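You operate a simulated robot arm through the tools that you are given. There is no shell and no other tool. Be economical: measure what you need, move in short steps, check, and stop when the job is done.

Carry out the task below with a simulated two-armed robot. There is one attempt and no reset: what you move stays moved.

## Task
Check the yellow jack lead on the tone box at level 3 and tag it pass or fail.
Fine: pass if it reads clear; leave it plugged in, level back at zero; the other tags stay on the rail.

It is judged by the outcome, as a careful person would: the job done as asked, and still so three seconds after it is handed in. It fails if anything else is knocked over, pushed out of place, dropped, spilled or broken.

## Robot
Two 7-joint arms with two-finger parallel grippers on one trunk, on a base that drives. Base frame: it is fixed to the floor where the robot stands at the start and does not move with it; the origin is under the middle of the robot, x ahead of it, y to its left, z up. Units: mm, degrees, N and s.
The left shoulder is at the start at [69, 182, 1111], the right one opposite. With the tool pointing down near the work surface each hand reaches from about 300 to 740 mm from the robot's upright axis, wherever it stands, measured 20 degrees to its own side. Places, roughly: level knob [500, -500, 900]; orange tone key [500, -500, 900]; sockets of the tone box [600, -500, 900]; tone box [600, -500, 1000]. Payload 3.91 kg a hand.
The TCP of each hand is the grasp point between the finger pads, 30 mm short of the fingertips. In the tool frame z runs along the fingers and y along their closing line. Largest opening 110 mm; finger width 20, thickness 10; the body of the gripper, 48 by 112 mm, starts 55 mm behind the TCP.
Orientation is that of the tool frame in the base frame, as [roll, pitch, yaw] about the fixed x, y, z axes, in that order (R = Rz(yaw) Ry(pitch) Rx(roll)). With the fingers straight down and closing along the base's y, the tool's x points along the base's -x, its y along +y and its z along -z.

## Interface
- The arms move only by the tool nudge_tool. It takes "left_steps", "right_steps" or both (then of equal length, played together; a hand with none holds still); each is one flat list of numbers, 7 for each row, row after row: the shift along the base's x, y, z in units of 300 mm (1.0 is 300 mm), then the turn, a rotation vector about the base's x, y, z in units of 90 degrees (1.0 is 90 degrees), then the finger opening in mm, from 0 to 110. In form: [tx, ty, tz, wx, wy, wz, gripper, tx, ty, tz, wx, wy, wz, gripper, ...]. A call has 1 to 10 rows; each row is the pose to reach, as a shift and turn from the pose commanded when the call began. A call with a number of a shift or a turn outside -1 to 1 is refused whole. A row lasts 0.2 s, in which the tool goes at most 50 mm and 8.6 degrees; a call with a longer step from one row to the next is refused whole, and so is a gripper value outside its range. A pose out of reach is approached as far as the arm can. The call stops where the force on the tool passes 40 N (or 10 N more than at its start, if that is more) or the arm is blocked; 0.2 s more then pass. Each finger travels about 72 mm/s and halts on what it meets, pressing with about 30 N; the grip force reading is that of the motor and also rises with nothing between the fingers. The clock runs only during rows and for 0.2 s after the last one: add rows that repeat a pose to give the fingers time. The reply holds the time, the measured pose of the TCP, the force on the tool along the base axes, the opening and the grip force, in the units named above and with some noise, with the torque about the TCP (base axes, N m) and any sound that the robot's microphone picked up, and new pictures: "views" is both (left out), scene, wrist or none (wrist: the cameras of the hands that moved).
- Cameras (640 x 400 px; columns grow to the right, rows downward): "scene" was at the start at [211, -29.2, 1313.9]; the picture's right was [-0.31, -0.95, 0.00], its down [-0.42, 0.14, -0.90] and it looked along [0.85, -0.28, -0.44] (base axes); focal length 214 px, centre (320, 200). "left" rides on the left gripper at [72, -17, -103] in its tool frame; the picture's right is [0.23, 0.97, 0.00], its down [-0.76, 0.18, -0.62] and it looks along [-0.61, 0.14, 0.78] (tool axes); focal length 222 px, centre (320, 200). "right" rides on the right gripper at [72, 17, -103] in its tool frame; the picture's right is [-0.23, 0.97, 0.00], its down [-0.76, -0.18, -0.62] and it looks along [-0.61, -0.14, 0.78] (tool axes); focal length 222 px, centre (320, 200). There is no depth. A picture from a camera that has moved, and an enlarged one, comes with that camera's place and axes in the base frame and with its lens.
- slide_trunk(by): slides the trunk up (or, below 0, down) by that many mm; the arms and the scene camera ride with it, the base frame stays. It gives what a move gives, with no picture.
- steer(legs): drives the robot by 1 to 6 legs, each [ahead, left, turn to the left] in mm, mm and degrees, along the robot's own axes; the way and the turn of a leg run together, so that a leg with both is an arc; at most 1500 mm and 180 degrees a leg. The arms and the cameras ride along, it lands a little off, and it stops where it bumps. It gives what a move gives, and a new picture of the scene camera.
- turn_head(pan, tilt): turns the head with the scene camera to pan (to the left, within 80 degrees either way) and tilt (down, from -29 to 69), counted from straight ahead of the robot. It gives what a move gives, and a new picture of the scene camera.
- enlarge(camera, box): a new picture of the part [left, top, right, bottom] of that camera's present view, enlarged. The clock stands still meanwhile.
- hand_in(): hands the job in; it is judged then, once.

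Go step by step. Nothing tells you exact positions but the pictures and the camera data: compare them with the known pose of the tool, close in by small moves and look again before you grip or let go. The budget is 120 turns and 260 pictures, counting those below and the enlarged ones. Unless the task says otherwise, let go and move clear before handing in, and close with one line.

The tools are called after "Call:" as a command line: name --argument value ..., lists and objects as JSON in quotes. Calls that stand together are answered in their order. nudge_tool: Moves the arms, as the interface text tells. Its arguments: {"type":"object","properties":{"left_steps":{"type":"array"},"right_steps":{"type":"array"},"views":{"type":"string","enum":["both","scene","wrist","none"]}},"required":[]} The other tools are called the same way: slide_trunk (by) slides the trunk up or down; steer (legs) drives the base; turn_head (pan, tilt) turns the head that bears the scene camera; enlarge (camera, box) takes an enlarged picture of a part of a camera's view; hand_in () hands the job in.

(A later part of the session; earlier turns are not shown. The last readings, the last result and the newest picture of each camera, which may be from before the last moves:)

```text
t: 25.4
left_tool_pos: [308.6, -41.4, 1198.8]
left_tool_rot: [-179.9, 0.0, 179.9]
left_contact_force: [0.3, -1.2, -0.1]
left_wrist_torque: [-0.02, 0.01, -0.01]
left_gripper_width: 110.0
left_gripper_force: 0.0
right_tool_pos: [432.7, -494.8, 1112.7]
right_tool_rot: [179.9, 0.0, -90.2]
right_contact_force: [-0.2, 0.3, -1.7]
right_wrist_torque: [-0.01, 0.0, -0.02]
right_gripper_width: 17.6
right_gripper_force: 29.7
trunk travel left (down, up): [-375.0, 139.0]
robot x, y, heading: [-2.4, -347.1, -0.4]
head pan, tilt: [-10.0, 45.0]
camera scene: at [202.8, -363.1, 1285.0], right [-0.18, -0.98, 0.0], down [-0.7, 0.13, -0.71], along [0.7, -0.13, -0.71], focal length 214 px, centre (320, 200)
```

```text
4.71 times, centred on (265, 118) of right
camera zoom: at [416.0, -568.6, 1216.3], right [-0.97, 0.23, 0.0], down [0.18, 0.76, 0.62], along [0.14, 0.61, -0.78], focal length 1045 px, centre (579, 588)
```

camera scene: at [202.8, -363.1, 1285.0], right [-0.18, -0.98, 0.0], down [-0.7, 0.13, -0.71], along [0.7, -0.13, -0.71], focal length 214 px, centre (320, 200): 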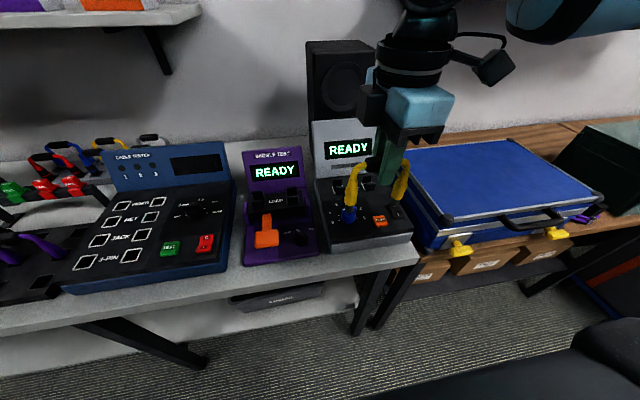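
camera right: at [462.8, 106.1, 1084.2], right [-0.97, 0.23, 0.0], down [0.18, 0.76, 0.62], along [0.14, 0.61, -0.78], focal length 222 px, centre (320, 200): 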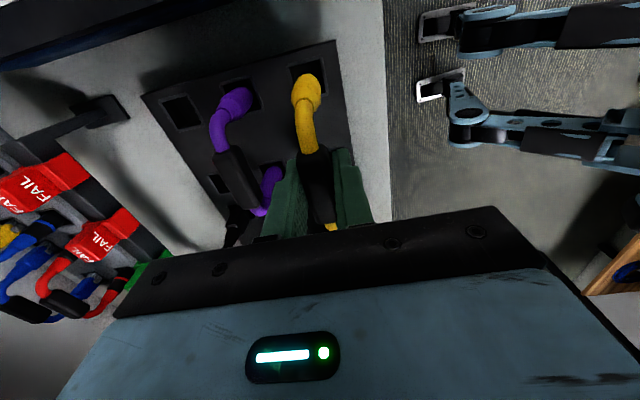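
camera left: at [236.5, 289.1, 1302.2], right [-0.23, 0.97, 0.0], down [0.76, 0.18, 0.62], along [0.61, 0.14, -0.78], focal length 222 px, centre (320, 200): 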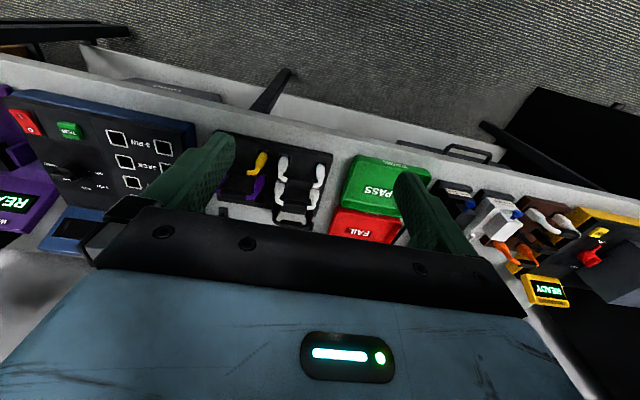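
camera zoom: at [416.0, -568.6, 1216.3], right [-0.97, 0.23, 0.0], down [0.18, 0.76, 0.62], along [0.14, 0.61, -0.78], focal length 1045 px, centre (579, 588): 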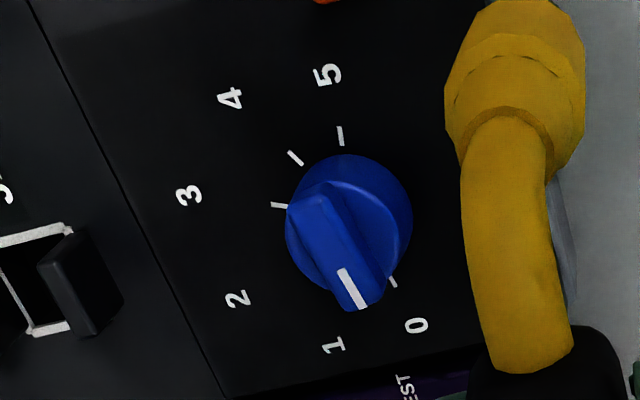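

The level pointer is at 0 and the box is powered and READY. The socket centres work out at about (597, -484) and (597, -564), with the face at z≈915. I'll bring the lead above them.

Call:
nudge_tool --right_steps '[0.13, -0.03, 0, 0, 0, 0, 0, 0.27, -0.06, 0, 0, 0, 0, 0, 0.41, -0.098, 0, 0, 0, 0, 0, 0.547, -0.098, -0.05, 0, 0, 0, 0, 0.547, -0.098, -0.17, 0, 0, 0, 0, 0.547, -0.098, -0.17, 0, 0, 0, 0]'

Call:
enlarge --camera "scene" --box '[300, 120, 420, 250]'

Call:
enlarge --camera "right" --box '[220, 20, 420, 240]'

```text
t: 26.8
left_tool_pos: [309.1, -42.1, 1198.8]
left_tool_rot: [-179.9, 0.2, 179.9]
left_contact_force: [0.5, 0.5, 0.1]
left_wrist_torque: [0.01, -0.01, -0.01]
left_gripper_width: 109.9
left_gripper_force: 0.1
right_tool_pos: [558.6, -561.8, 1062.4]
right_tool_rot: [-179.8, 0.1, -90.1]
right_contact_force: [-0.3, -0.4, -1.3]
right_wrist_torque: [-0.02, 0.0, 0.03]
right_gripper_width: 17.3
right_gripper_force: 30.3
right hand out of reach, approached as far as the arm can: row 2, 3, 4, 5, 6
trunk travel left (down, up): [-375.0, 139.0]
robot x, y, heading: [-3.9, -346.2, -0.3]
head pan, tilt: [-10.0, 45.0]
camera scene: at [201.8, -362.9, 1285.1], right [-0.18, -0.98, 0.0], down [-0.7, 0.12, -0.71], along [0.7, -0.12, -0.71], focal length 214 px, centre (320, 200)
camera right: at [542.0, -635.4, 1166.0], right [-0.97, 0.23, 0.0], down [0.18, 0.76, 0.62], along [0.14, 0.61, -0.78], focal length 222 px, centre (320, 200)
```

scene: 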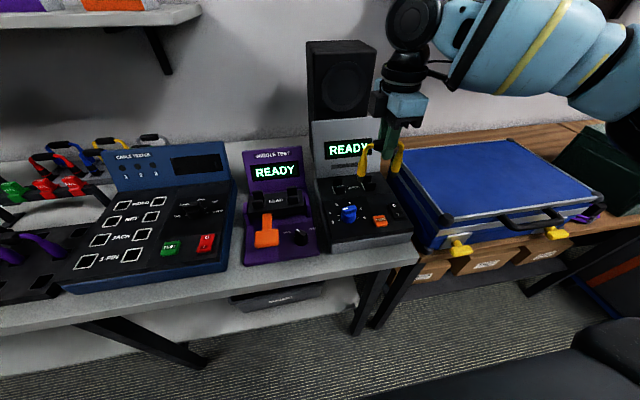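
right: 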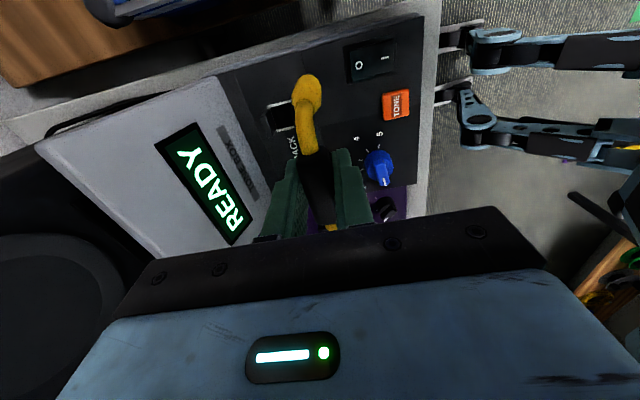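

```text
3.08 times, centred on (360, 185) of scene
camera zoom: at [201.8, -362.9, 1285.1], right [-0.18, -0.98, 0.0], down [-0.7, 0.12, -0.71], along [0.7, -0.12, -0.71], focal length 660 px, centre (197, 246)
```

zoom: 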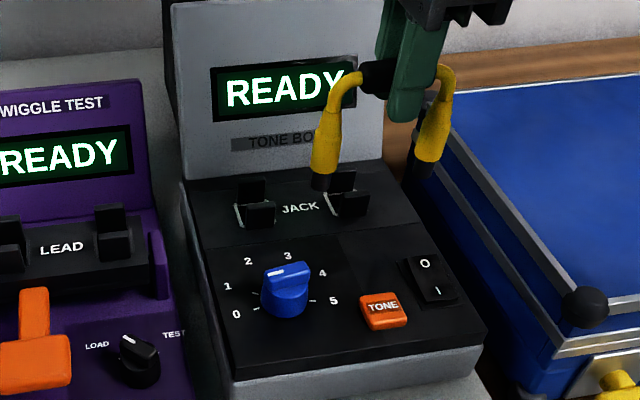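

```text
1.82 times, centred on (320, 130) of right
camera zoom: at [542.0, -635.4, 1166.0], right [-0.97, 0.23, 0.0], down [0.18, 0.76, 0.62], along [0.14, 0.61, -0.78], focal length 404 px, centre (320, 327)
```

zoom: 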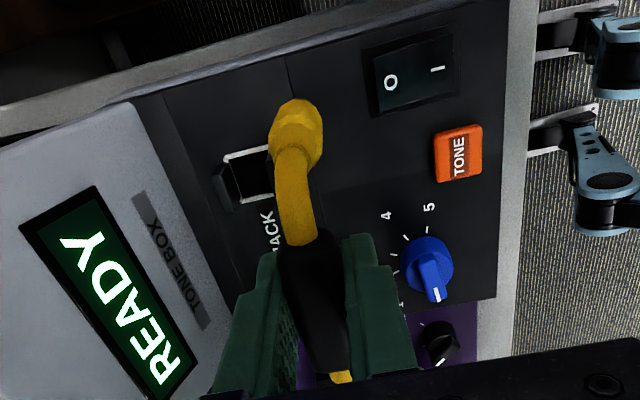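

The arm stops short here because the wrist is high above the shoulder. Raising the trunk should give more reach.

Call:
slide_trunk --by 120

Call:
nudge_tool --right_steps '[0, 0, -0.15, 0, 0, 0, 0, 0, 0, -0.3, 0, 0, 0, 0, 0.05, 0.06, -0.4, 0, 0, 0, 0, 0.128, 0.127, -0.4, 0, 0, 0, 0, 0.128, 0.127, -0.4, 0, 0, 0, 0]' --views "scene"

```text
t: 28.3
left_tool_pos: [311.2, -42.1, 1316.7]
left_tool_rot: [-179.9, -0.2, 179.8]
left_contact_force: [1.1, 0.1, 0.0]
left_wrist_torque: [-0.02, 0.05, 0.01]
left_gripper_width: 110.0
left_gripper_force: 0.1
right_tool_pos: [538.5, -564.2, 1260.0]
right_tool_rot: [-172.0, 0.1, -90.4]
right_contact_force: [0.7, -0.1, -1.3]
right_wrist_torque: [0.01, -0.03, 0.01]
right_gripper_width: 17.6
right_gripper_force: 29.5
trunk travel left (down, up): [-495.0, 19.0]
robot x, y, heading: [-2.9, -346.1, -0.2]
head pan, tilt: [-10.0, 45.0]
```

```text
t: 29.5
left_tool_pos: [309.8, -41.9, 1320.2]
left_tool_rot: [-179.9, 0.1, 179.8]
left_contact_force: [0.7, 0.4, 0.1]
left_wrist_torque: [0.03, 0.02, 0.05]
left_gripper_width: 110.1
left_gripper_force: 0.0
right_tool_pos: [550.6, -545.3, 1142.0]
right_tool_rot: [-171.8, 0.1, -90.2]
right_contact_force: [0.4, -0.5, -0.6]
right_wrist_torque: [-0.02, -0.01, 0.01]
right_gripper_width: 17.6
right_gripper_force: 30.0
right hand out of reach, approached as far as the arm can: row 4, 5
trunk travel left (down, up): [-495.0, 19.0]
robot x, y, heading: [-2.7, -350.6, -0.4]
head pan, tilt: [-10.0, 45.0]
camera scene: at [115.8, -362.5, 1427.6], right [-0.18, -0.98, 0.0], down [-0.7, 0.12, -0.71], along [0.7, -0.12, -0.71], focal length 214 px, centre (320, 200)
```

scene: 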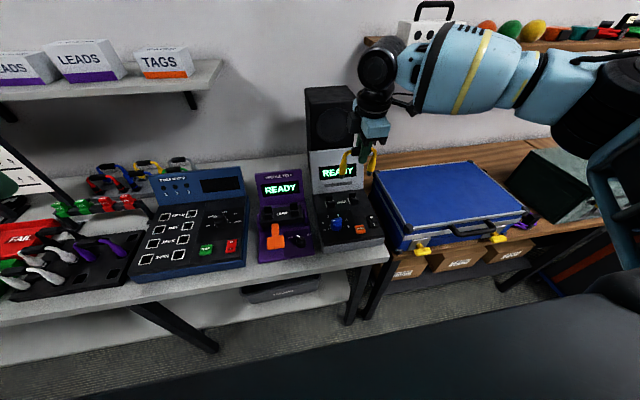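

Raising the trunk moves the shoulders back, so that made it worse. I'll lift and retract the arm, then lower the trunk again and drive slightly forward.

Call:
nudge_tool --right_steps '[-0.1, 0, 0.1, 0, 0.03, 0, 0, -0.2, 0, 0.2, 0, 0.06, 0, 0, -0.3, 0, 0.28, 0, 0.09, 0, 0, -0.35, 0, 0.3, 0, 0.09, 0, 0, -0.35, 0, 0.3, 0, 0.09, 0, 0]' --views "none"

Call:
slide_trunk --by -120

Call:
nudge_tool --right_steps '[0, 0, 0, 0, 0, 0, 0]' --views "scene"

```text
t: 30.7
left_tool_pos: [310.9, -42.1, 1317.8]
left_tool_rot: [-179.9, 0.0, 179.9]
left_contact_force: [0.6, 0.3, 0.3]
left_wrist_torque: [-0.04, 0.01, 0.0]
left_gripper_width: 110.2
left_gripper_force: 0.0
right_tool_pos: [445.7, -547.3, 1231.7]
right_tool_rot: [180.0, 0.2, -90.3]
right_contact_force: [0.4, -0.2, -0.9]
right_wrist_torque: [-0.05, 0.0, -0.01]
right_gripper_width: 17.4
right_gripper_force: 29.5
trunk travel left (down, up): [-495.0, 19.0]
robot x, y, heading: [-3.1, -349.3, -0.3]
head pan, tilt: [-10.0, 45.0]
```

```text
t: 32.2
left_tool_pos: [309.7, -42.3, 1199.7]
left_tool_rot: [-179.9, 0.1, 179.8]
left_contact_force: [-0.3, -0.5, 0.4]
left_wrist_torque: [0.01, 0.03, 0.03]
left_gripper_width: 110.0
left_gripper_force: 0.1
right_tool_pos: [445.5, -546.8, 1111.5]
right_tool_rot: [-179.8, 0.0, -90.3]
right_contact_force: [-0.3, -0.2, -0.3]
right_wrist_torque: [0.04, 0.03, 0.0]
right_gripper_width: 17.4
right_gripper_force: 30.3
trunk travel left (down, up): [-375.0, 139.0]
robot x, y, heading: [-3.3, -345.8, -0.3]
head pan, tilt: [-10.0, 45.0]
```

```text
t: 32.6
left_tool_pos: [309.3, -41.6, 1198.5]
left_tool_rot: [-179.9, 0.1, 179.9]
left_contact_force: [0.8, -0.1, -0.2]
left_wrist_torque: [0.0, 0.02, -0.01]
left_gripper_width: 109.8
left_gripper_force: 0.1
right_tool_pos: [446.6, -545.7, 1111.8]
right_tool_rot: [-179.8, 0.2, -90.3]
right_contact_force: [0.5, 0.1, -1.0]
right_wrist_torque: [0.04, 0.01, -0.02]
right_gripper_width: 17.6
right_gripper_force: 29.8
trunk travel left (down, up): [-375.0, 139.0]
robot x, y, heading: [-3.8, -346.9, -0.4]
head pan, tilt: [-10.0, 45.0]
camera scene: at [202.8, -363.1, 1285.0], right [-0.18, -0.98, 0.0], down [-0.7, 0.12, -0.71], along [0.7, -0.12, -0.71], focal length 214 px, centre (320, 200)
```

scene: 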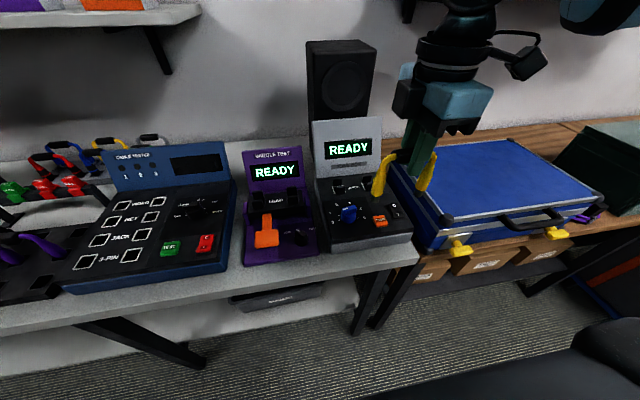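

I'll drive forward 80 mm and left 40 mm so the sockets sit well within the hand's reach.

Call:
steer --legs '[[80, 40, 0]]'

```text
t: 33.7
left_tool_pos: [388.0, -2.3, 1198.6]
left_tool_rot: [-179.9, 0.0, 179.8]
left_contact_force: [-0.6, 0.2, -0.9]
left_wrist_torque: [0.0, 0.0, -0.02]
left_gripper_width: 109.7
left_gripper_force: 0.2
right_tool_pos: [525.6, -506.1, 1112.3]
right_tool_rot: [180.0, 0.1, -90.3]
right_contact_force: [0.5, -0.2, -0.9]
right_wrist_torque: [-0.01, -0.01, -0.04]
right_gripper_width: 17.5
right_gripper_force: 29.8
trunk travel left (down, up): [-375.0, 139.0]
robot x, y, heading: [79.3, -307.4, -0.3]
head pan, tilt: [-10.0, 45.0]
camera scene: at [282.5, -323.5, 1284.9], right [-0.18, -0.98, 0.0], down [-0.7, 0.12, -0.71], along [0.7, -0.12, -0.71], focal length 214 px, centre (320, 200)
```

scene: 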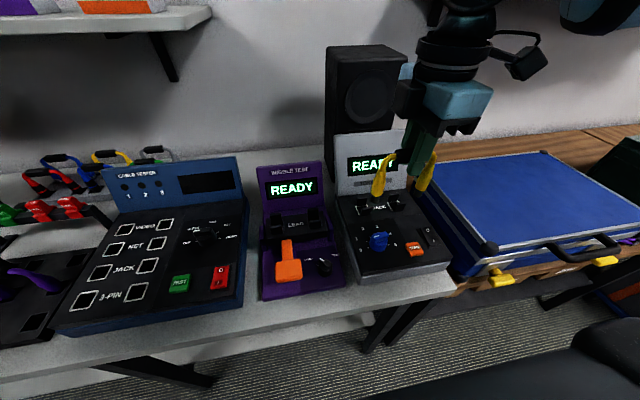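

Call:
nudge_tool --right_steps '[0.1, -0.03, 0, 0, 0, 0.003, 0, 0.2, -0.06, 0, 0, 0, 0.003, 0, 0.238, -0.06, -0.1, 0, 0, 0.003, 0, 0.238, -0.06, -0.173, 0, 0, 0.003, 0, 0.238, -0.06, -0.173, 0, 0, 0.003, 0]' --views "scene"

Call:
enlarge --camera "scene" --box '[330, 110, 460, 260]'

Call:
enlarge --camera "right" --box '[240, 40, 400, 240]'

```text
t: 34.9
left_tool_pos: [388.4, -3.1, 1199.0]
left_tool_rot: [-179.9, 0.1, 179.9]
left_contact_force: [-0.4, 0.4, 0.2]
left_wrist_torque: [-0.04, 0.0, 0.01]
left_gripper_width: 110.2
left_gripper_force: 0.1
right_tool_pos: [595.9, -524.8, 1061.3]
right_tool_rot: [-179.9, 0.0, -90.0]
right_contact_force: [0.0, -0.2, -1.1]
right_wrist_torque: [0.01, 0.01, 0.02]
right_gripper_width: 17.4
right_gripper_force: 30.1
trunk travel left (down, up): [-375.0, 139.0]
robot x, y, heading: [80.4, -308.6, -0.0]
head pan, tilt: [-10.0, 45.0]
camera scene: at [282.1, -323.6, 1285.0], right [-0.18, -0.98, 0.0], down [-0.7, 0.12, -0.71], along [0.7, -0.12, -0.71], focal length 214 px, centre (320, 200)
```

scene: 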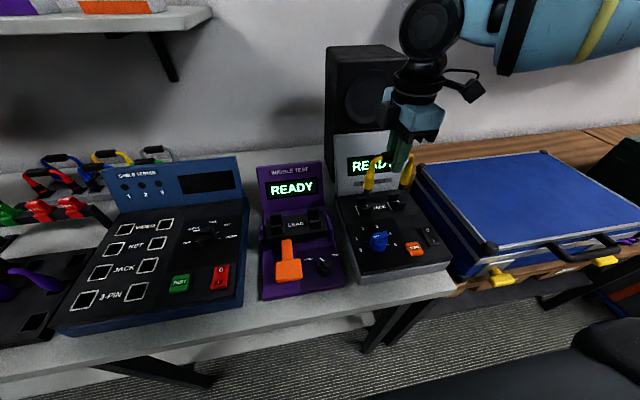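

```text
2.67 times, centred on (395, 185) of scene
camera zoom: at [282.1, -323.6, 1285.0], right [-0.18, -0.98, 0.0], down [-0.7, 0.12, -0.71], along [0.7, -0.12, -0.71], focal length 572 px, centre (120, 240)
```

zoom: 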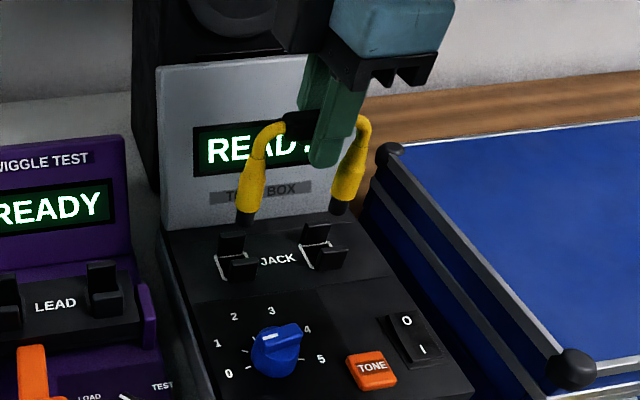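

```text
2.00 times, centred on (320, 140) of right
camera zoom: at [580.3, -597.9, 1163.4], right [-0.97, 0.23, 0.0], down [0.18, 0.76, 0.62], along [0.14, 0.61, -0.78], focal length 444 px, centre (320, 320)
```

zoom: 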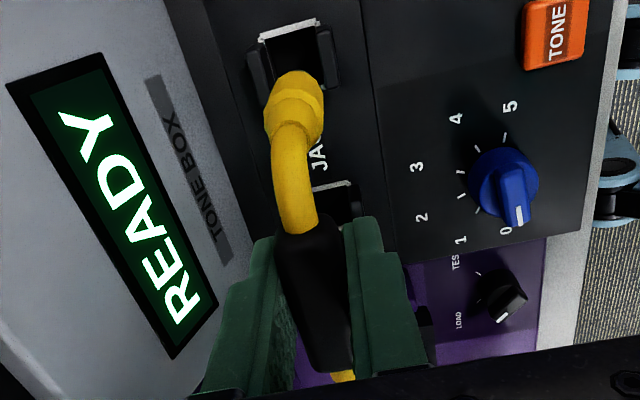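

The lead is hovering with its plugs nearly over the sockets. I'll refine by x +3 and descend to just above the socket mouths, then look.

Call:
nudge_tool --right_steps '[0.011, 0.002, -0.06, 0, 0, 0, 0, 0.011, 0.002, -0.12, 0, 0, 0, 0, 0.011, 0.002, -0.143, 0, 0, 0, 0, 0.011, 0.002, -0.143, 0, 0, 0, 0]' --views "none"

Call:
enlarge --camera "scene" --box '[340, 140, 440, 240]'

Call:
enlarge --camera "right" --box '[250, 30, 390, 200]'

```text
t: 35.9
left_tool_pos: [388.6, -2.3, 1199.5]
left_tool_rot: [-179.9, 0.1, 179.9]
left_contact_force: [0.2, 0.4, 0.4]
left_wrist_torque: [0.02, 0.01, -0.01]
left_gripper_width: 110.1
left_gripper_force: 0.0
right_tool_pos: [600.1, -524.6, 1016.8]
right_tool_rot: [-179.9, 0.1, -90.0]
right_contact_force: [-0.2, -0.6, -0.8]
right_wrist_torque: [0.0, -0.02, -0.01]
right_gripper_width: 17.4
right_gripper_force: 30.0
trunk travel left (down, up): [-375.0, 139.0]
robot x, y, heading: [79.0, -310.0, 0.3]
head pan, tilt: [-10.0, 45.0]
```

```text
4.00 times, centred on (390, 190) of scene
camera zoom: at [282.2, -323.7, 1285.0], right [-0.18, -0.98, 0.0], down [-0.7, 0.12, -0.71], along [0.7, -0.12, -0.71], focal length 858 px, centre (40, 240)
```

zoom: 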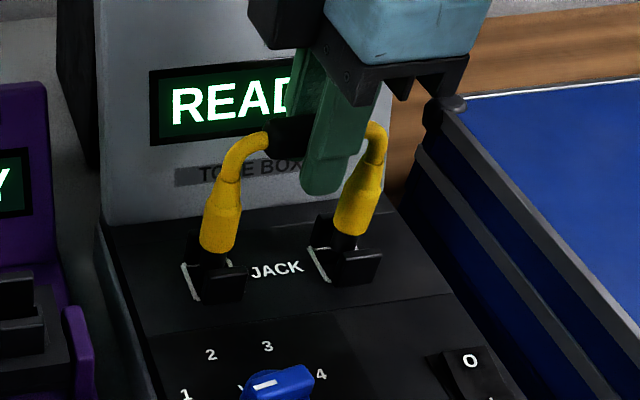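

```text
2.35 times, centred on (320, 115) of right
camera zoom: at [583.5, -597.6, 1120.2], right [-0.97, 0.23, 0.0], down [0.18, 0.76, 0.62], along [0.14, 0.61, -0.78], focal length 523 px, centre (320, 400)
```

zoom: 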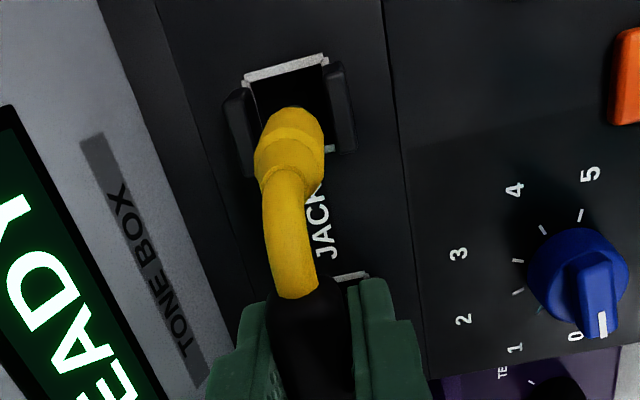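

The plugs sit between the guide posts. I'll descend to seat them; the force limit will stop it if they catch.

Call:
nudge_tool --right_steps '[0, 0, -0.04, 0, 0, 0, 0, 0, 0, -0.08, 0, 0, 0, 0, 0, 0, -0.11, 0, 0, 0, 0, 0, 0, -0.13, 0, 0, 0, 0, 0, 0, -0.13, 0, 0, 0, 0]' --views "none"

Call:
enlarge --camera "scene" --box '[340, 140, 440, 240]'

Call:
enlarge --camera "right" --box '[250, 30, 390, 200]'

```text
t: 36.9
left_tool_pos: [386.6, -2.9, 1199.1]
left_tool_rot: [-179.9, 0.3, 179.8]
left_contact_force: [0.6, -0.7, 0.2]
left_wrist_torque: [0.0, 0.03, 0.01]
left_gripper_width: 110.4
left_gripper_force: 0.1
right_tool_pos: [600.0, -523.8, 987.2]
right_tool_rot: [-179.0, 0.2, -90.1]
right_contact_force: [-9.1, -2.6, 16.6]
right_wrist_torque: [-0.1, 0.65, 0.01]
right_gripper_width: 17.7
right_gripper_force: 29.5
trunk travel left (down, up): [-375.0, 139.0]
robot x, y, heading: [80.9, -305.6, -0.0]
head pan, tilt: [-10.0, 45.0]
stopped in row 5 (right hand): the force on the tool passed its limit at 44 N (the readings are from after the stop); the commanded pose is now the measured one
```

```text
4.00 times, centred on (390, 190) of scene
camera zoom: at [280.6, -323.9, 1285.2], right [-0.18, -0.98, 0.0], down [-0.7, 0.13, -0.71], along [0.7, -0.13, -0.71], focal length 858 px, centre (40, 240)
```

zoom: 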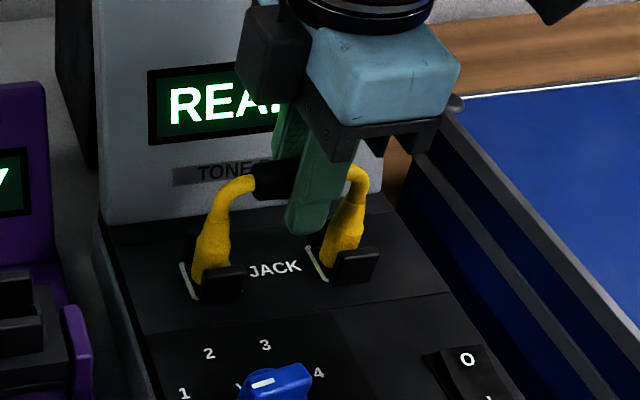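

```text
2.35 times, centred on (320, 115) of right
camera zoom: at [582.9, -598.0, 1089.5], right [-0.97, 0.23, -0.02], down [0.17, 0.76, 0.63], along [0.16, 0.61, -0.78], focal length 523 px, centre (320, 400)
```

zoom: 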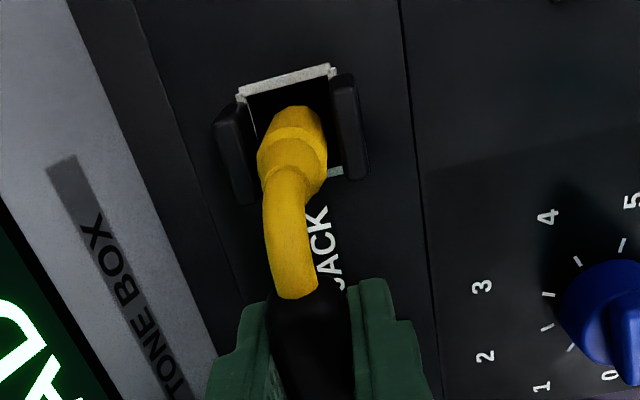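

It contacted at z≈987 with a push toward −x. I'll back off a bit, shift 2 mm toward −x and press again.

Call:
nudge_tool --right_steps '[-0.003, 0, 0.02, 0, 0.011, 0, 0, -0.007, 0, 0.02, 0, 0.011, 0, 0, -0.007, 0, 0, 0, 0.011, 0, 0, -0.007, 0, -0.015, 0, 0.011, 0, 0, -0.007, 0, -0.03, 0, 0.011, 0, 0, -0.007, 0, -0.04, 0, 0.011, 0, 0]' --views "none"

Call:
enlarge --camera "scene" --box '[340, 140, 440, 240]'

```text
t: 38.0
left_tool_pos: [386.7, -3.9, 1200.5]
left_tool_rot: [-179.9, 0.2, 179.8]
left_contact_force: [0.4, 0.5, 0.4]
left_wrist_torque: [-0.03, 0.03, 0.05]
left_gripper_width: 109.9
left_gripper_force: 0.1
right_tool_pos: [601.1, -524.6, 987.2]
right_tool_rot: [-179.5, 0.3, -90.2]
right_contact_force: [-9.6, -3.6, 19.7]
right_wrist_torque: [-0.16, 0.79, 0.02]
right_gripper_width: 17.8
right_gripper_force: 30.1
trunk travel left (down, up): [-375.0, 139.0]
robot x, y, heading: [76.6, -306.6, -0.2]
head pan, tilt: [-10.0, 45.0]
stopped in row 5 (right hand): the force on the tool passed its limit at 45 N (the readings are from after the stop); the commanded pose is now the measured one
```

```text
4.00 times, centred on (390, 190) of scene
camera zoom: at [280.2, -324.1, 1285.3], right [-0.18, -0.98, 0.0], down [-0.69, 0.13, -0.71], along [0.7, -0.13, -0.71], focal length 858 px, centre (40, 240)
```

zoom: 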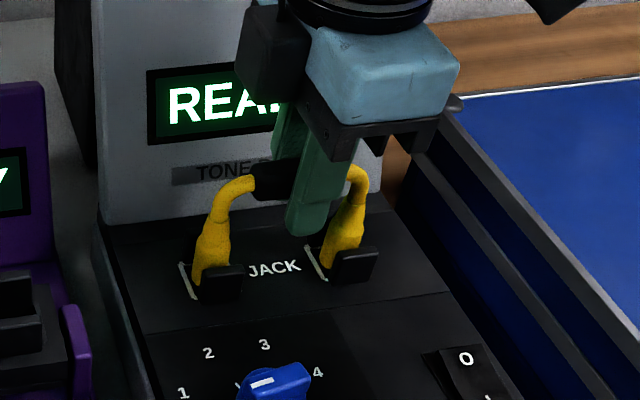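

The deck may slope, which would explain the −x push. I'll bring the left wrist camera round for a side view before pressing more. First I'll relieve the right hand by lifting it 6 mm.

Call:
nudge_tool --left_steps '[0.05, -0.07, 0, 0, 0, -0.09, 110, 0.1, -0.14, 0, 0, 0, -0.18, 110, 0.15, -0.21, 0, 0, 0, -0.27, 100, 0.2, -0.28, -0.03, 0, 0, -0.36, 90, 0.25, -0.35, -0.06, 0, 0, -0.45, 80, 0.3, -0.42, -0.12, 0, 0, -0.54, 70, 0.35, -0.49, -0.18, 0, 0, -0.63, 60, 0.4, -0.56, -0.24, 0, 0, -0.72, 50, 0.45, -0.6, -0.3, 0, 0, -0.81, 40, 0.5, -0.6, -0.36, 0, 0, -0.9, 40]' --right_steps '[0, 0, 0.02, 0, 0, 0, 0, 0, 0, 0.02, 0, 0, 0, 0, 0, 0, 0.02, 0, 0, 0, 0, 0, 0, 0.02, 0, 0, 0, 0, 0, 0, 0.02, 0, 0, 0, 0, 0, 0, 0.02, 0, 0, 0, 0, 0, 0, 0.02, 0, 0, 0, 0, 0, 0, 0.02, 0, 0, 0, 0, 0, 0, 0.02, 0, 0, 0, 0, 0, 0, 0.02, 0, 0, 0, 0]'

```text
t: 40.2
left_tool_pos: [492.0, -204.5, 1085.2]
left_tool_rot: [-180.0, 0.1, 98.9]
left_contact_force: [-0.6, -0.7, -0.1]
left_wrist_torque: [0.04, -0.02, -0.01]
left_gripper_width: 39.9
left_gripper_force: 0.0
left hand out of reach, approached as far as the arm can: row 10
right_tool_pos: [602.0, -525.4, 988.9]
right_tool_rot: [-179.6, 0.3, -90.1]
right_contact_force: [0.0, -0.5, -0.8]
right_wrist_torque: [-0.01, -0.02, 0.01]
right_gripper_width: 17.4
right_gripper_force: 29.9
trunk travel left (down, up): [-375.0, 139.0]
robot x, y, heading: [80.1, -312.7, -0.2]
head pan, tilt: [-10.0, 45.0]
camera scene: at [281.6, -324.6, 1285.0], right [-0.18, -0.98, 0.0], down [-0.7, 0.13, -0.71], along [0.7, -0.13, -0.71], focal length 214 px, centre (320, 200)
camera right: at [584.4, -598.9, 1092.6], right [-0.97, 0.23, -0.01], down [0.18, 0.76, 0.63], along [0.15, 0.61, -0.78], focal length 222 px, centre (320, 200)
camera left: at [463.5, -136.0, 1189.3], right [0.93, 0.38, 0.0], down [0.29, -0.72, 0.62], along [0.23, -0.58, -0.78], focal length 222 px, centre (320, 200)
```

scene: 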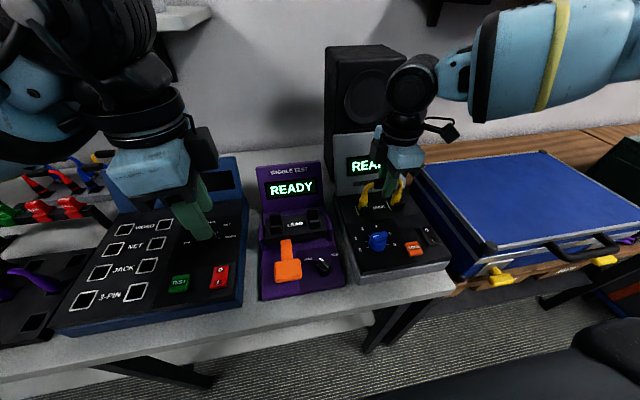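
right: 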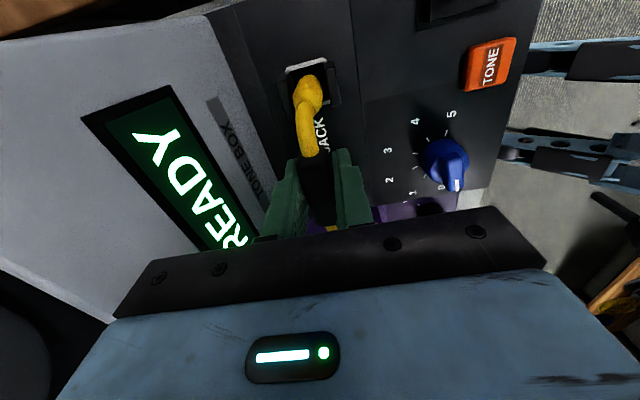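
left: 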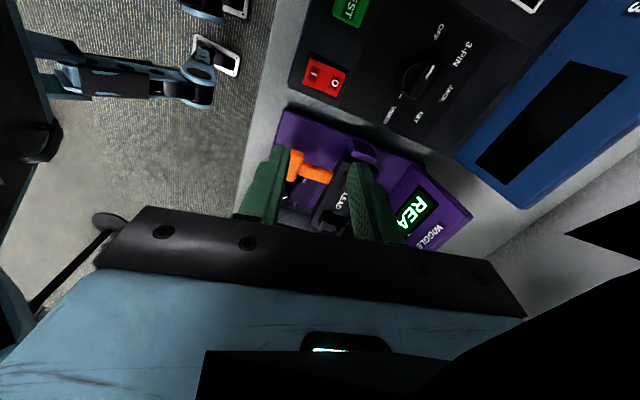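

I'll tilt the left hand so its camera looks across toward the tone box.

Call:
nudge_tool --left_steps '[0, 0, 0.03, -0.09, 0, 0, 40, 0.05, 0, 0.05, -0.18, 0, 0, 40, 0.1, 0, 0.05, -0.27, 0, 0, 40, 0.15, 0, 0.05, -0.36, 0, 0, 40, 0.15, 0, 0.05, -0.36, 0, 0, 40]' --views "wrist"

```text
t: 41.4
left_tool_pos: [484.4, -197.9, 1127.2]
left_tool_rot: [-174.1, 31.9, 100.8]
left_contact_force: [-0.4, 0.2, 0.6]
left_wrist_torque: [0.02, 0.0, 0.0]
left_gripper_width: 40.2
left_gripper_force: 0.0
left hand out of reach, approached as far as the arm can: row 2, 3, 4, 5
right_tool_pos: [602.2, -525.1, 989.0]
right_tool_rot: [-179.6, 0.3, -90.2]
right_contact_force: [0.2, -0.2, -0.8]
right_wrist_torque: [0.0, -0.05, 0.0]
right_gripper_width: 17.3
right_gripper_force: 29.9
trunk travel left (down, up): [-375.0, 139.0]
robot x, y, heading: [80.1, -306.6, -0.2]
head pan, tilt: [-10.0, 45.0]
camera left: at [457.1, -84.5, 1177.0], right [0.93, 0.32, -0.2], down [0.3, -0.28, 0.91], along [0.24, -0.91, -0.35], focal length 222 px, centre (320, 200)
```

left: 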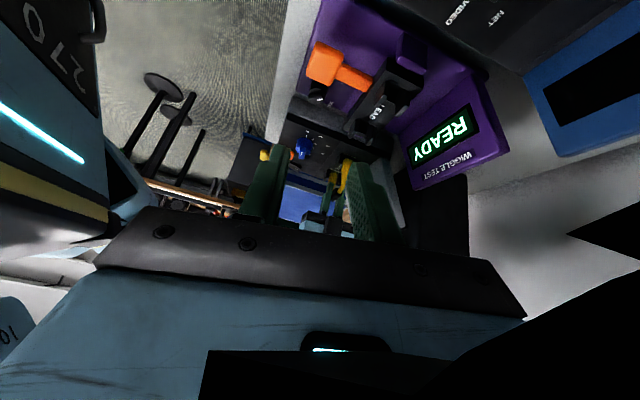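

Call:
enlarge --camera "left" --box '[235, 100, 425, 235]'

Call:
enlarge --camera "left" --box '[270, 115, 370, 200]'

```text
2.96 times, centred on (330, 168) of left
camera zoom: at [457.1, -84.5, 1177.0], right [0.93, 0.32, -0.2], down [0.3, -0.28, 0.91], along [0.24, -0.91, -0.35], focal length 658 px, centre (290, 296)
```

zoom: 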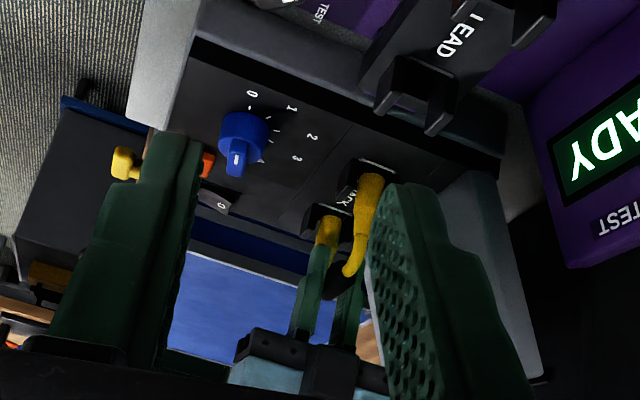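

```text
4.71 times, centred on (320, 158) of left
camera zoom: at [457.1, -84.5, 1177.0], right [0.93, 0.32, -0.2], down [0.3, -0.28, 0.91], along [0.24, -0.91, -0.35], focal length 1045 px, centre (320, 400)
```

zoom: 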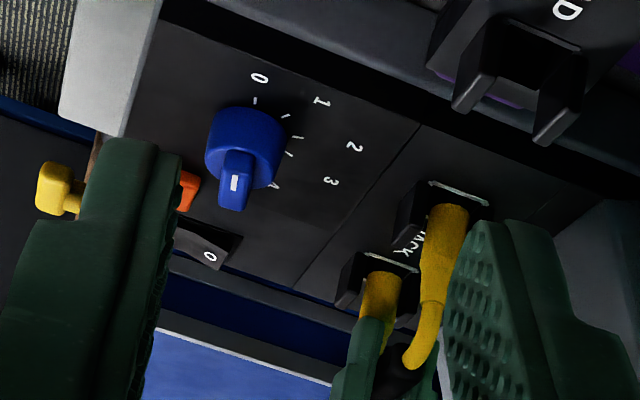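

The side view shows the deck is flat at z≈913 and the lead is vertical. The plug sits slightly toward +x and the barrel catches there, so I'll lift a little, shift about 4 mm toward −x and retry.

Call:
nudge_tool --right_steps '[0, 0, 0.03, 0, 0, 0, 0, -0.014, 0, 0.03, 0, 0, 0, 0, -0.014, 0, 0.03, 0, 0, 0, 0, -0.014, 0, 0.03, 0, 0, 0, 0]' --views "none"

Call:
enlarge --camera "left" --box '[320, 130, 380, 190]'

Call:
enlarge --camera "right" --box '[265, 40, 365, 140]'

```text
t: 42.4
left_tool_pos: [485.1, -197.5, 1126.1]
left_tool_rot: [-174.2, 31.9, 100.8]
left_contact_force: [-0.7, 0.0, 0.3]
left_wrist_torque: [0.04, -0.03, -0.03]
left_gripper_width: 39.9
left_gripper_force: 0.0
right_tool_pos: [597.7, -523.2, 998.4]
right_tool_rot: [-179.5, 0.2, -90.2]
right_contact_force: [-0.1, 0.1, -0.5]
right_wrist_torque: [-0.03, 0.0, 0.0]
right_gripper_width: 17.5
right_gripper_force: 31.0
trunk travel left (down, up): [-375.0, 139.0]
robot x, y, heading: [78.1, -311.3, -0.1]
head pan, tilt: [-10.0, 45.0]
```

```text
6.67 times, centred on (350, 160) of left
camera zoom: at [456.4, -84.1, 1177.0], right [0.93, 0.32, -0.2], down [0.3, -0.28, 0.91], along [0.24, -0.91, -0.35], focal length 1481 px, centre (120, 467)
```

zoom: 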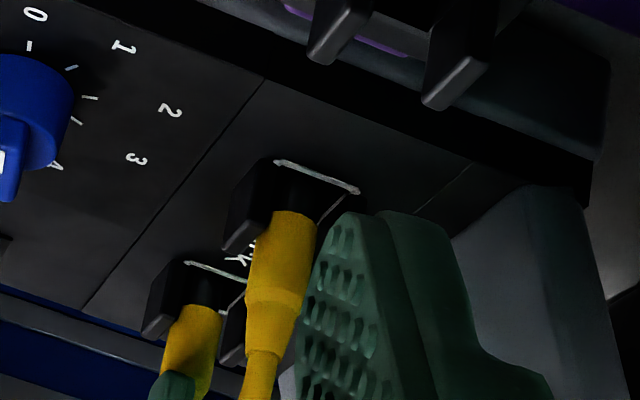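

```text
4.00 times, centred on (315, 90) of right
camera zoom: at [580.7, -598.7, 1101.7], right [-0.97, 0.23, -0.01], down [0.18, 0.76, 0.63], along [0.15, 0.61, -0.78], focal length 888 px, centre (340, 640)
```

zoom: 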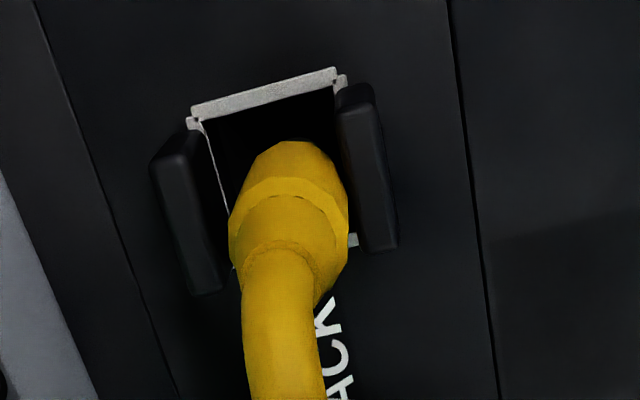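

The plug looks centred in both views, so I'll press down again from here.

Call:
nudge_tool --right_steps '[0.002, 0, -0.03, 0, 0, 0, 0, 0.002, 0, -0.05, 0, 0, 0, 0, 0.002, 0, -0.065, 0, 0, 0, 0, 0.002, 0, -0.08, 0, 0, 0, 0, 0.002, 0, -0.095, 0, 0, 0, 0]' --views "none"

Call:
enlarge --camera "left" --box '[320, 130, 380, 190]'

Call:
enlarge --camera "right" --box '[265, 40, 365, 140]'

```text
t: 43.3
left_tool_pos: [483.5, -197.4, 1127.2]
left_tool_rot: [-174.3, 32.0, 100.7]
left_contact_force: [0.4, -0.3, 0.8]
left_wrist_torque: [-0.04, 0.02, 0.0]
left_gripper_width: 40.2
left_gripper_force: 0.0
right_tool_pos: [598.5, -524.2, 986.2]
right_tool_rot: [-178.8, 0.3, -90.2]
right_contact_force: [-7.7, -3.0, 16.3]
right_wrist_torque: [-0.08, 0.58, -0.01]
right_gripper_width: 17.7
right_gripper_force: 30.5
trunk travel left (down, up): [-375.0, 139.0]
robot x, y, heading: [80.5, -309.5, -0.3]
head pan, tilt: [-10.0, 45.0]
stopped in row 4 (right hand): the force on the tool passed its limit at 45 N (the readings are from after the stop); the commanded pose is now the measured one
```

```text
6.67 times, centred on (350, 160) of left
camera zoom: at [455.1, -84.4, 1177.5], right [0.93, 0.32, -0.2], down [0.3, -0.28, 0.91], along [0.24, -0.91, -0.35], focal length 1481 px, centre (120, 467)
```

zoom: 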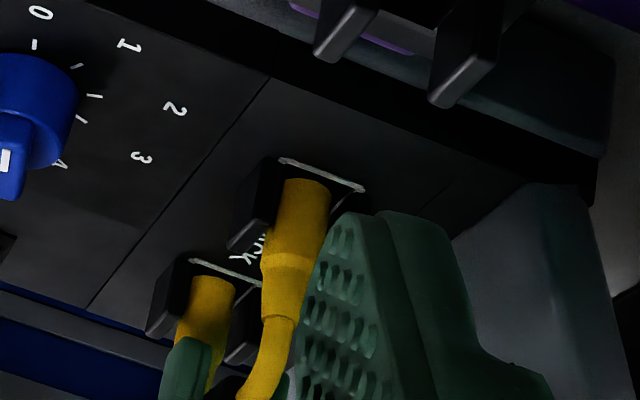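

```text
4.00 times, centred on (315, 90) of right
camera zoom: at [580.8, -598.9, 1088.9], right [-0.97, 0.23, -0.02], down [0.17, 0.76, 0.63], along [0.16, 0.61, -0.78], focal length 888 px, centre (340, 640)
```

zoom: 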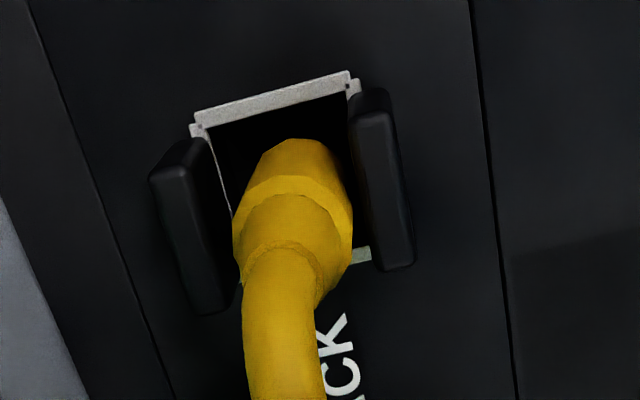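

It stops at the same depth (z≈986) whatever the x, with the barrel inside the frame, so this looks like the seat. I'll release, rise and check.

Call:
nudge_tool --right_steps '[0, 0, 0.005, 0, 0, 0, 10, 0, 0, 0.005, 0, 0, 0, 30, 0, 0, 0.005, 0, 0, 0, 45, 0, 0, 0.1, 0, 0, 0, 45, 0, 0, 0.2, 0, 0, 0, 45, 0, 0, 0.3, 0, 0, 0, 45, -0.1, 0, 0.4, 0, 0, 0, 45, -0.1, 0, 0.4, 0, 0, 0, 45]' --views "none"

Call:
enlarge --camera "scene" --box '[330, 130, 450, 260]'

Call:
enlarge --camera "left" --box '[320, 130, 380, 190]'

Call:
enlarge --camera "right" --box '[200, 20, 400, 170]'

```text
t: 45.1
left_tool_pos: [485.8, -197.6, 1126.5]
left_tool_rot: [-174.2, 32.0, 100.8]
left_contact_force: [-0.1, -0.2, -0.5]
left_wrist_torque: [0.01, 0.01, -0.02]
left_gripper_width: 40.0
left_gripper_force: 0.0
right_tool_pos: [572.3, -523.4, 1104.7]
right_tool_rot: [-179.0, 0.5, -90.4]
right_contact_force: [0.5, -0.4, -0.3]
right_wrist_torque: [0.01, 0.01, -0.02]
right_gripper_width: 45.0
right_gripper_force: 0.0
trunk travel left (down, up): [-375.0, 139.0]
robot x, y, heading: [75.8, -306.6, -0.2]
head pan, tilt: [-10.0, 45.0]
```

```text
3.08 times, centred on (390, 195) of scene
camera zoom: at [282.9, -324.2, 1284.8], right [-0.18, -0.98, 0.0], down [-0.7, 0.13, -0.71], along [0.7, -0.13, -0.71], focal length 660 px, centre (105, 215)
```

zoom: 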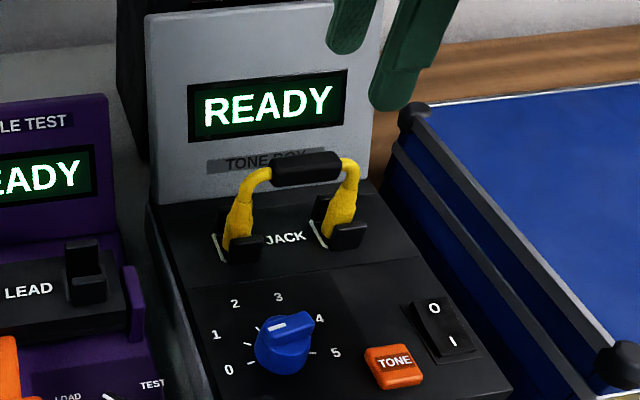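

```text
6.67 times, centred on (350, 160) of left
camera zoom: at [457.4, -84.2, 1176.7], right [0.93, 0.32, -0.2], down [0.3, -0.28, 0.91], along [0.24, -0.91, -0.35], focal length 1481 px, centre (120, 467)
```

zoom: 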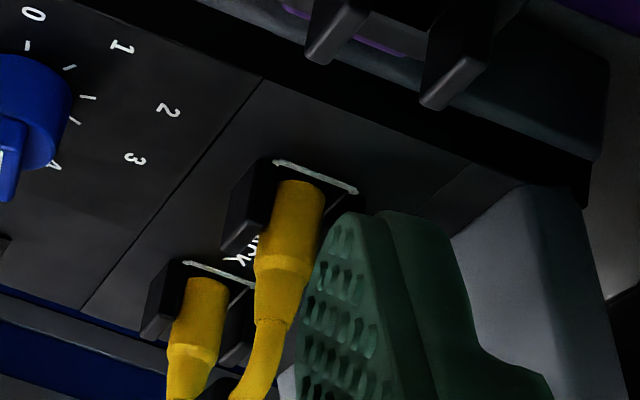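

```text
2.67 times, centred on (300, 95) of right
camera zoom: at [553.0, -598.2, 1207.3], right [-0.97, 0.23, -0.02], down [0.17, 0.76, 0.63], along [0.16, 0.61, -0.78], focal length 592 px, centre (373, 480)
```

zoom: 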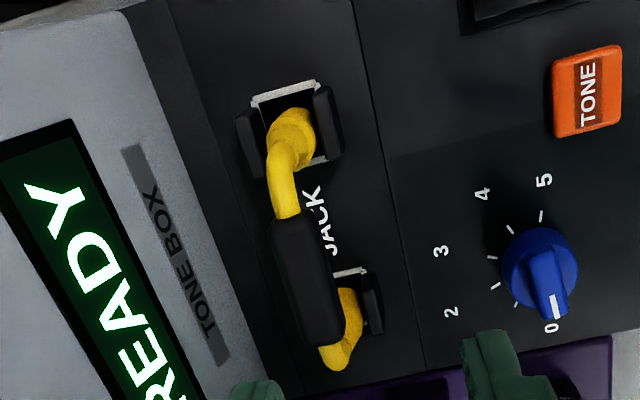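

The lead stands seated and upright in both JACK sockets. The knob bar is at about (504, -481, top 940) and points to 0, so I'll hover over it with the fingers across the bar.

Call:
nudge_tool --right_steps '[-0.11, 0.07, 0, 0, 0.011, 0.05, 35, -0.228, 0.141, 0, 0, 0.011, 0.11, 32, -0.228, 0.141, -0.12, 0, 0.011, 0.11, 32, -0.228, 0.141, -0.24, 0, 0.011, 0.11, 32, -0.228, 0.141, -0.35, 0, 0.011, 0.11, 32, -0.228, 0.141, -0.35, 0, 0.011, 0.11, 32]' --views "scene"

Call:
enlarge --camera "right" --box '[220, 60, 420, 240]'

Call:
enlarge --camera "scene" --box '[330, 160, 440, 270]'

Call:
enlarge --camera "left" --box '[270, 100, 390, 200]'

```text
t: 46.5
left_tool_pos: [484.8, -196.5, 1127.3]
left_tool_rot: [-174.2, 31.9, 100.8]
left_contact_force: [0.7, -0.7, 0.0]
left_wrist_torque: [0.0, -0.02, 0.0]
left_gripper_width: 39.6
left_gripper_force: 0.1
right_tool_pos: [501.2, -481.1, 999.8]
right_tool_rot: [-179.9, 0.4, -80.3]
right_contact_force: [0.4, -0.4, 0.5]
right_wrist_torque: [-0.01, -0.01, -0.03]
right_gripper_width: 32.0
right_gripper_force: 0.1
trunk travel left (down, up): [-375.0, 139.0]
robot x, y, heading: [78.3, -313.2, -0.1]
head pan, tilt: [-10.0, 45.0]
camera scene: at [281.5, -324.3, 1285.0], right [-0.18, -0.98, 0.0], down [-0.7, 0.13, -0.71], along [0.7, -0.13, -0.71], focal length 214 px, centre (320, 200)
```

scene: 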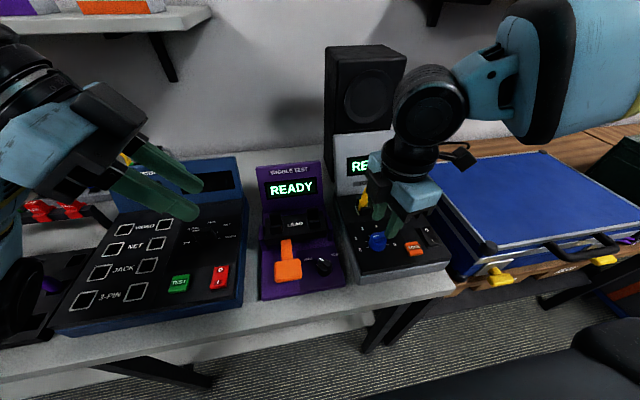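

```text
2.22 times, centred on (320, 150) of right
camera zoom: at [497.5, -557.8, 1102.2], right [-1.0, 0.06, 0.0], down [0.05, 0.78, 0.63], along [0.04, 0.63, -0.78], focal length 494 px, centre (320, 311)
```

zoom: 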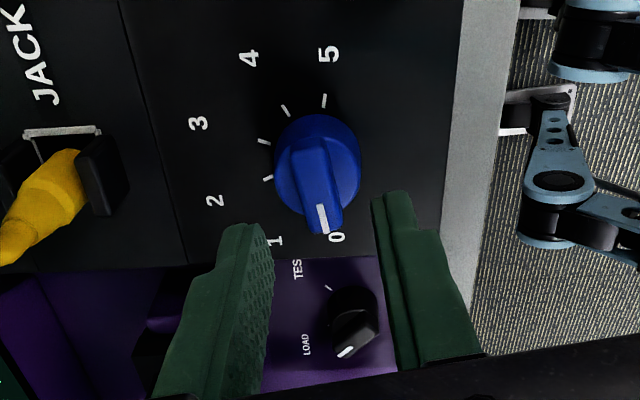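

```text
3.64 times, centred on (385, 215) of scene
camera zoom: at [281.5, -324.3, 1285.0], right [-0.18, -0.98, 0.0], down [-0.7, 0.13, -0.71], along [0.7, -0.13, -0.71], focal length 780 px, centre (84, 146)
```

zoom: 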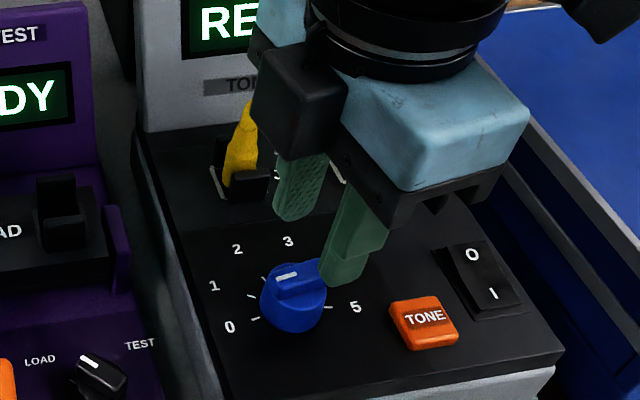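

```text
4.00 times, centred on (330, 150) of left
camera zoom: at [456.1, -84.2, 1177.1], right [0.93, 0.32, -0.2], down [0.3, -0.28, 0.91], along [0.24, -0.91, -0.35], focal length 888 px, centre (280, 400)
```

zoom: 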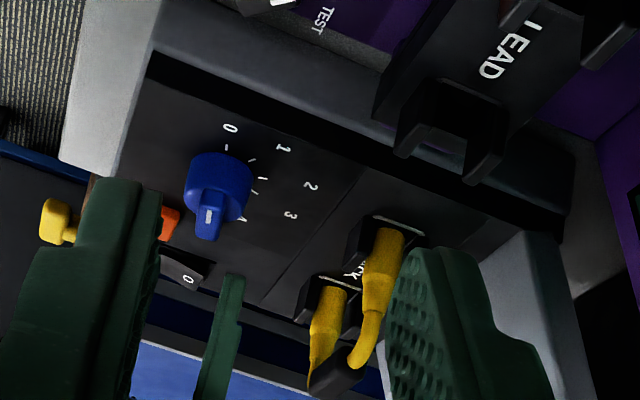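

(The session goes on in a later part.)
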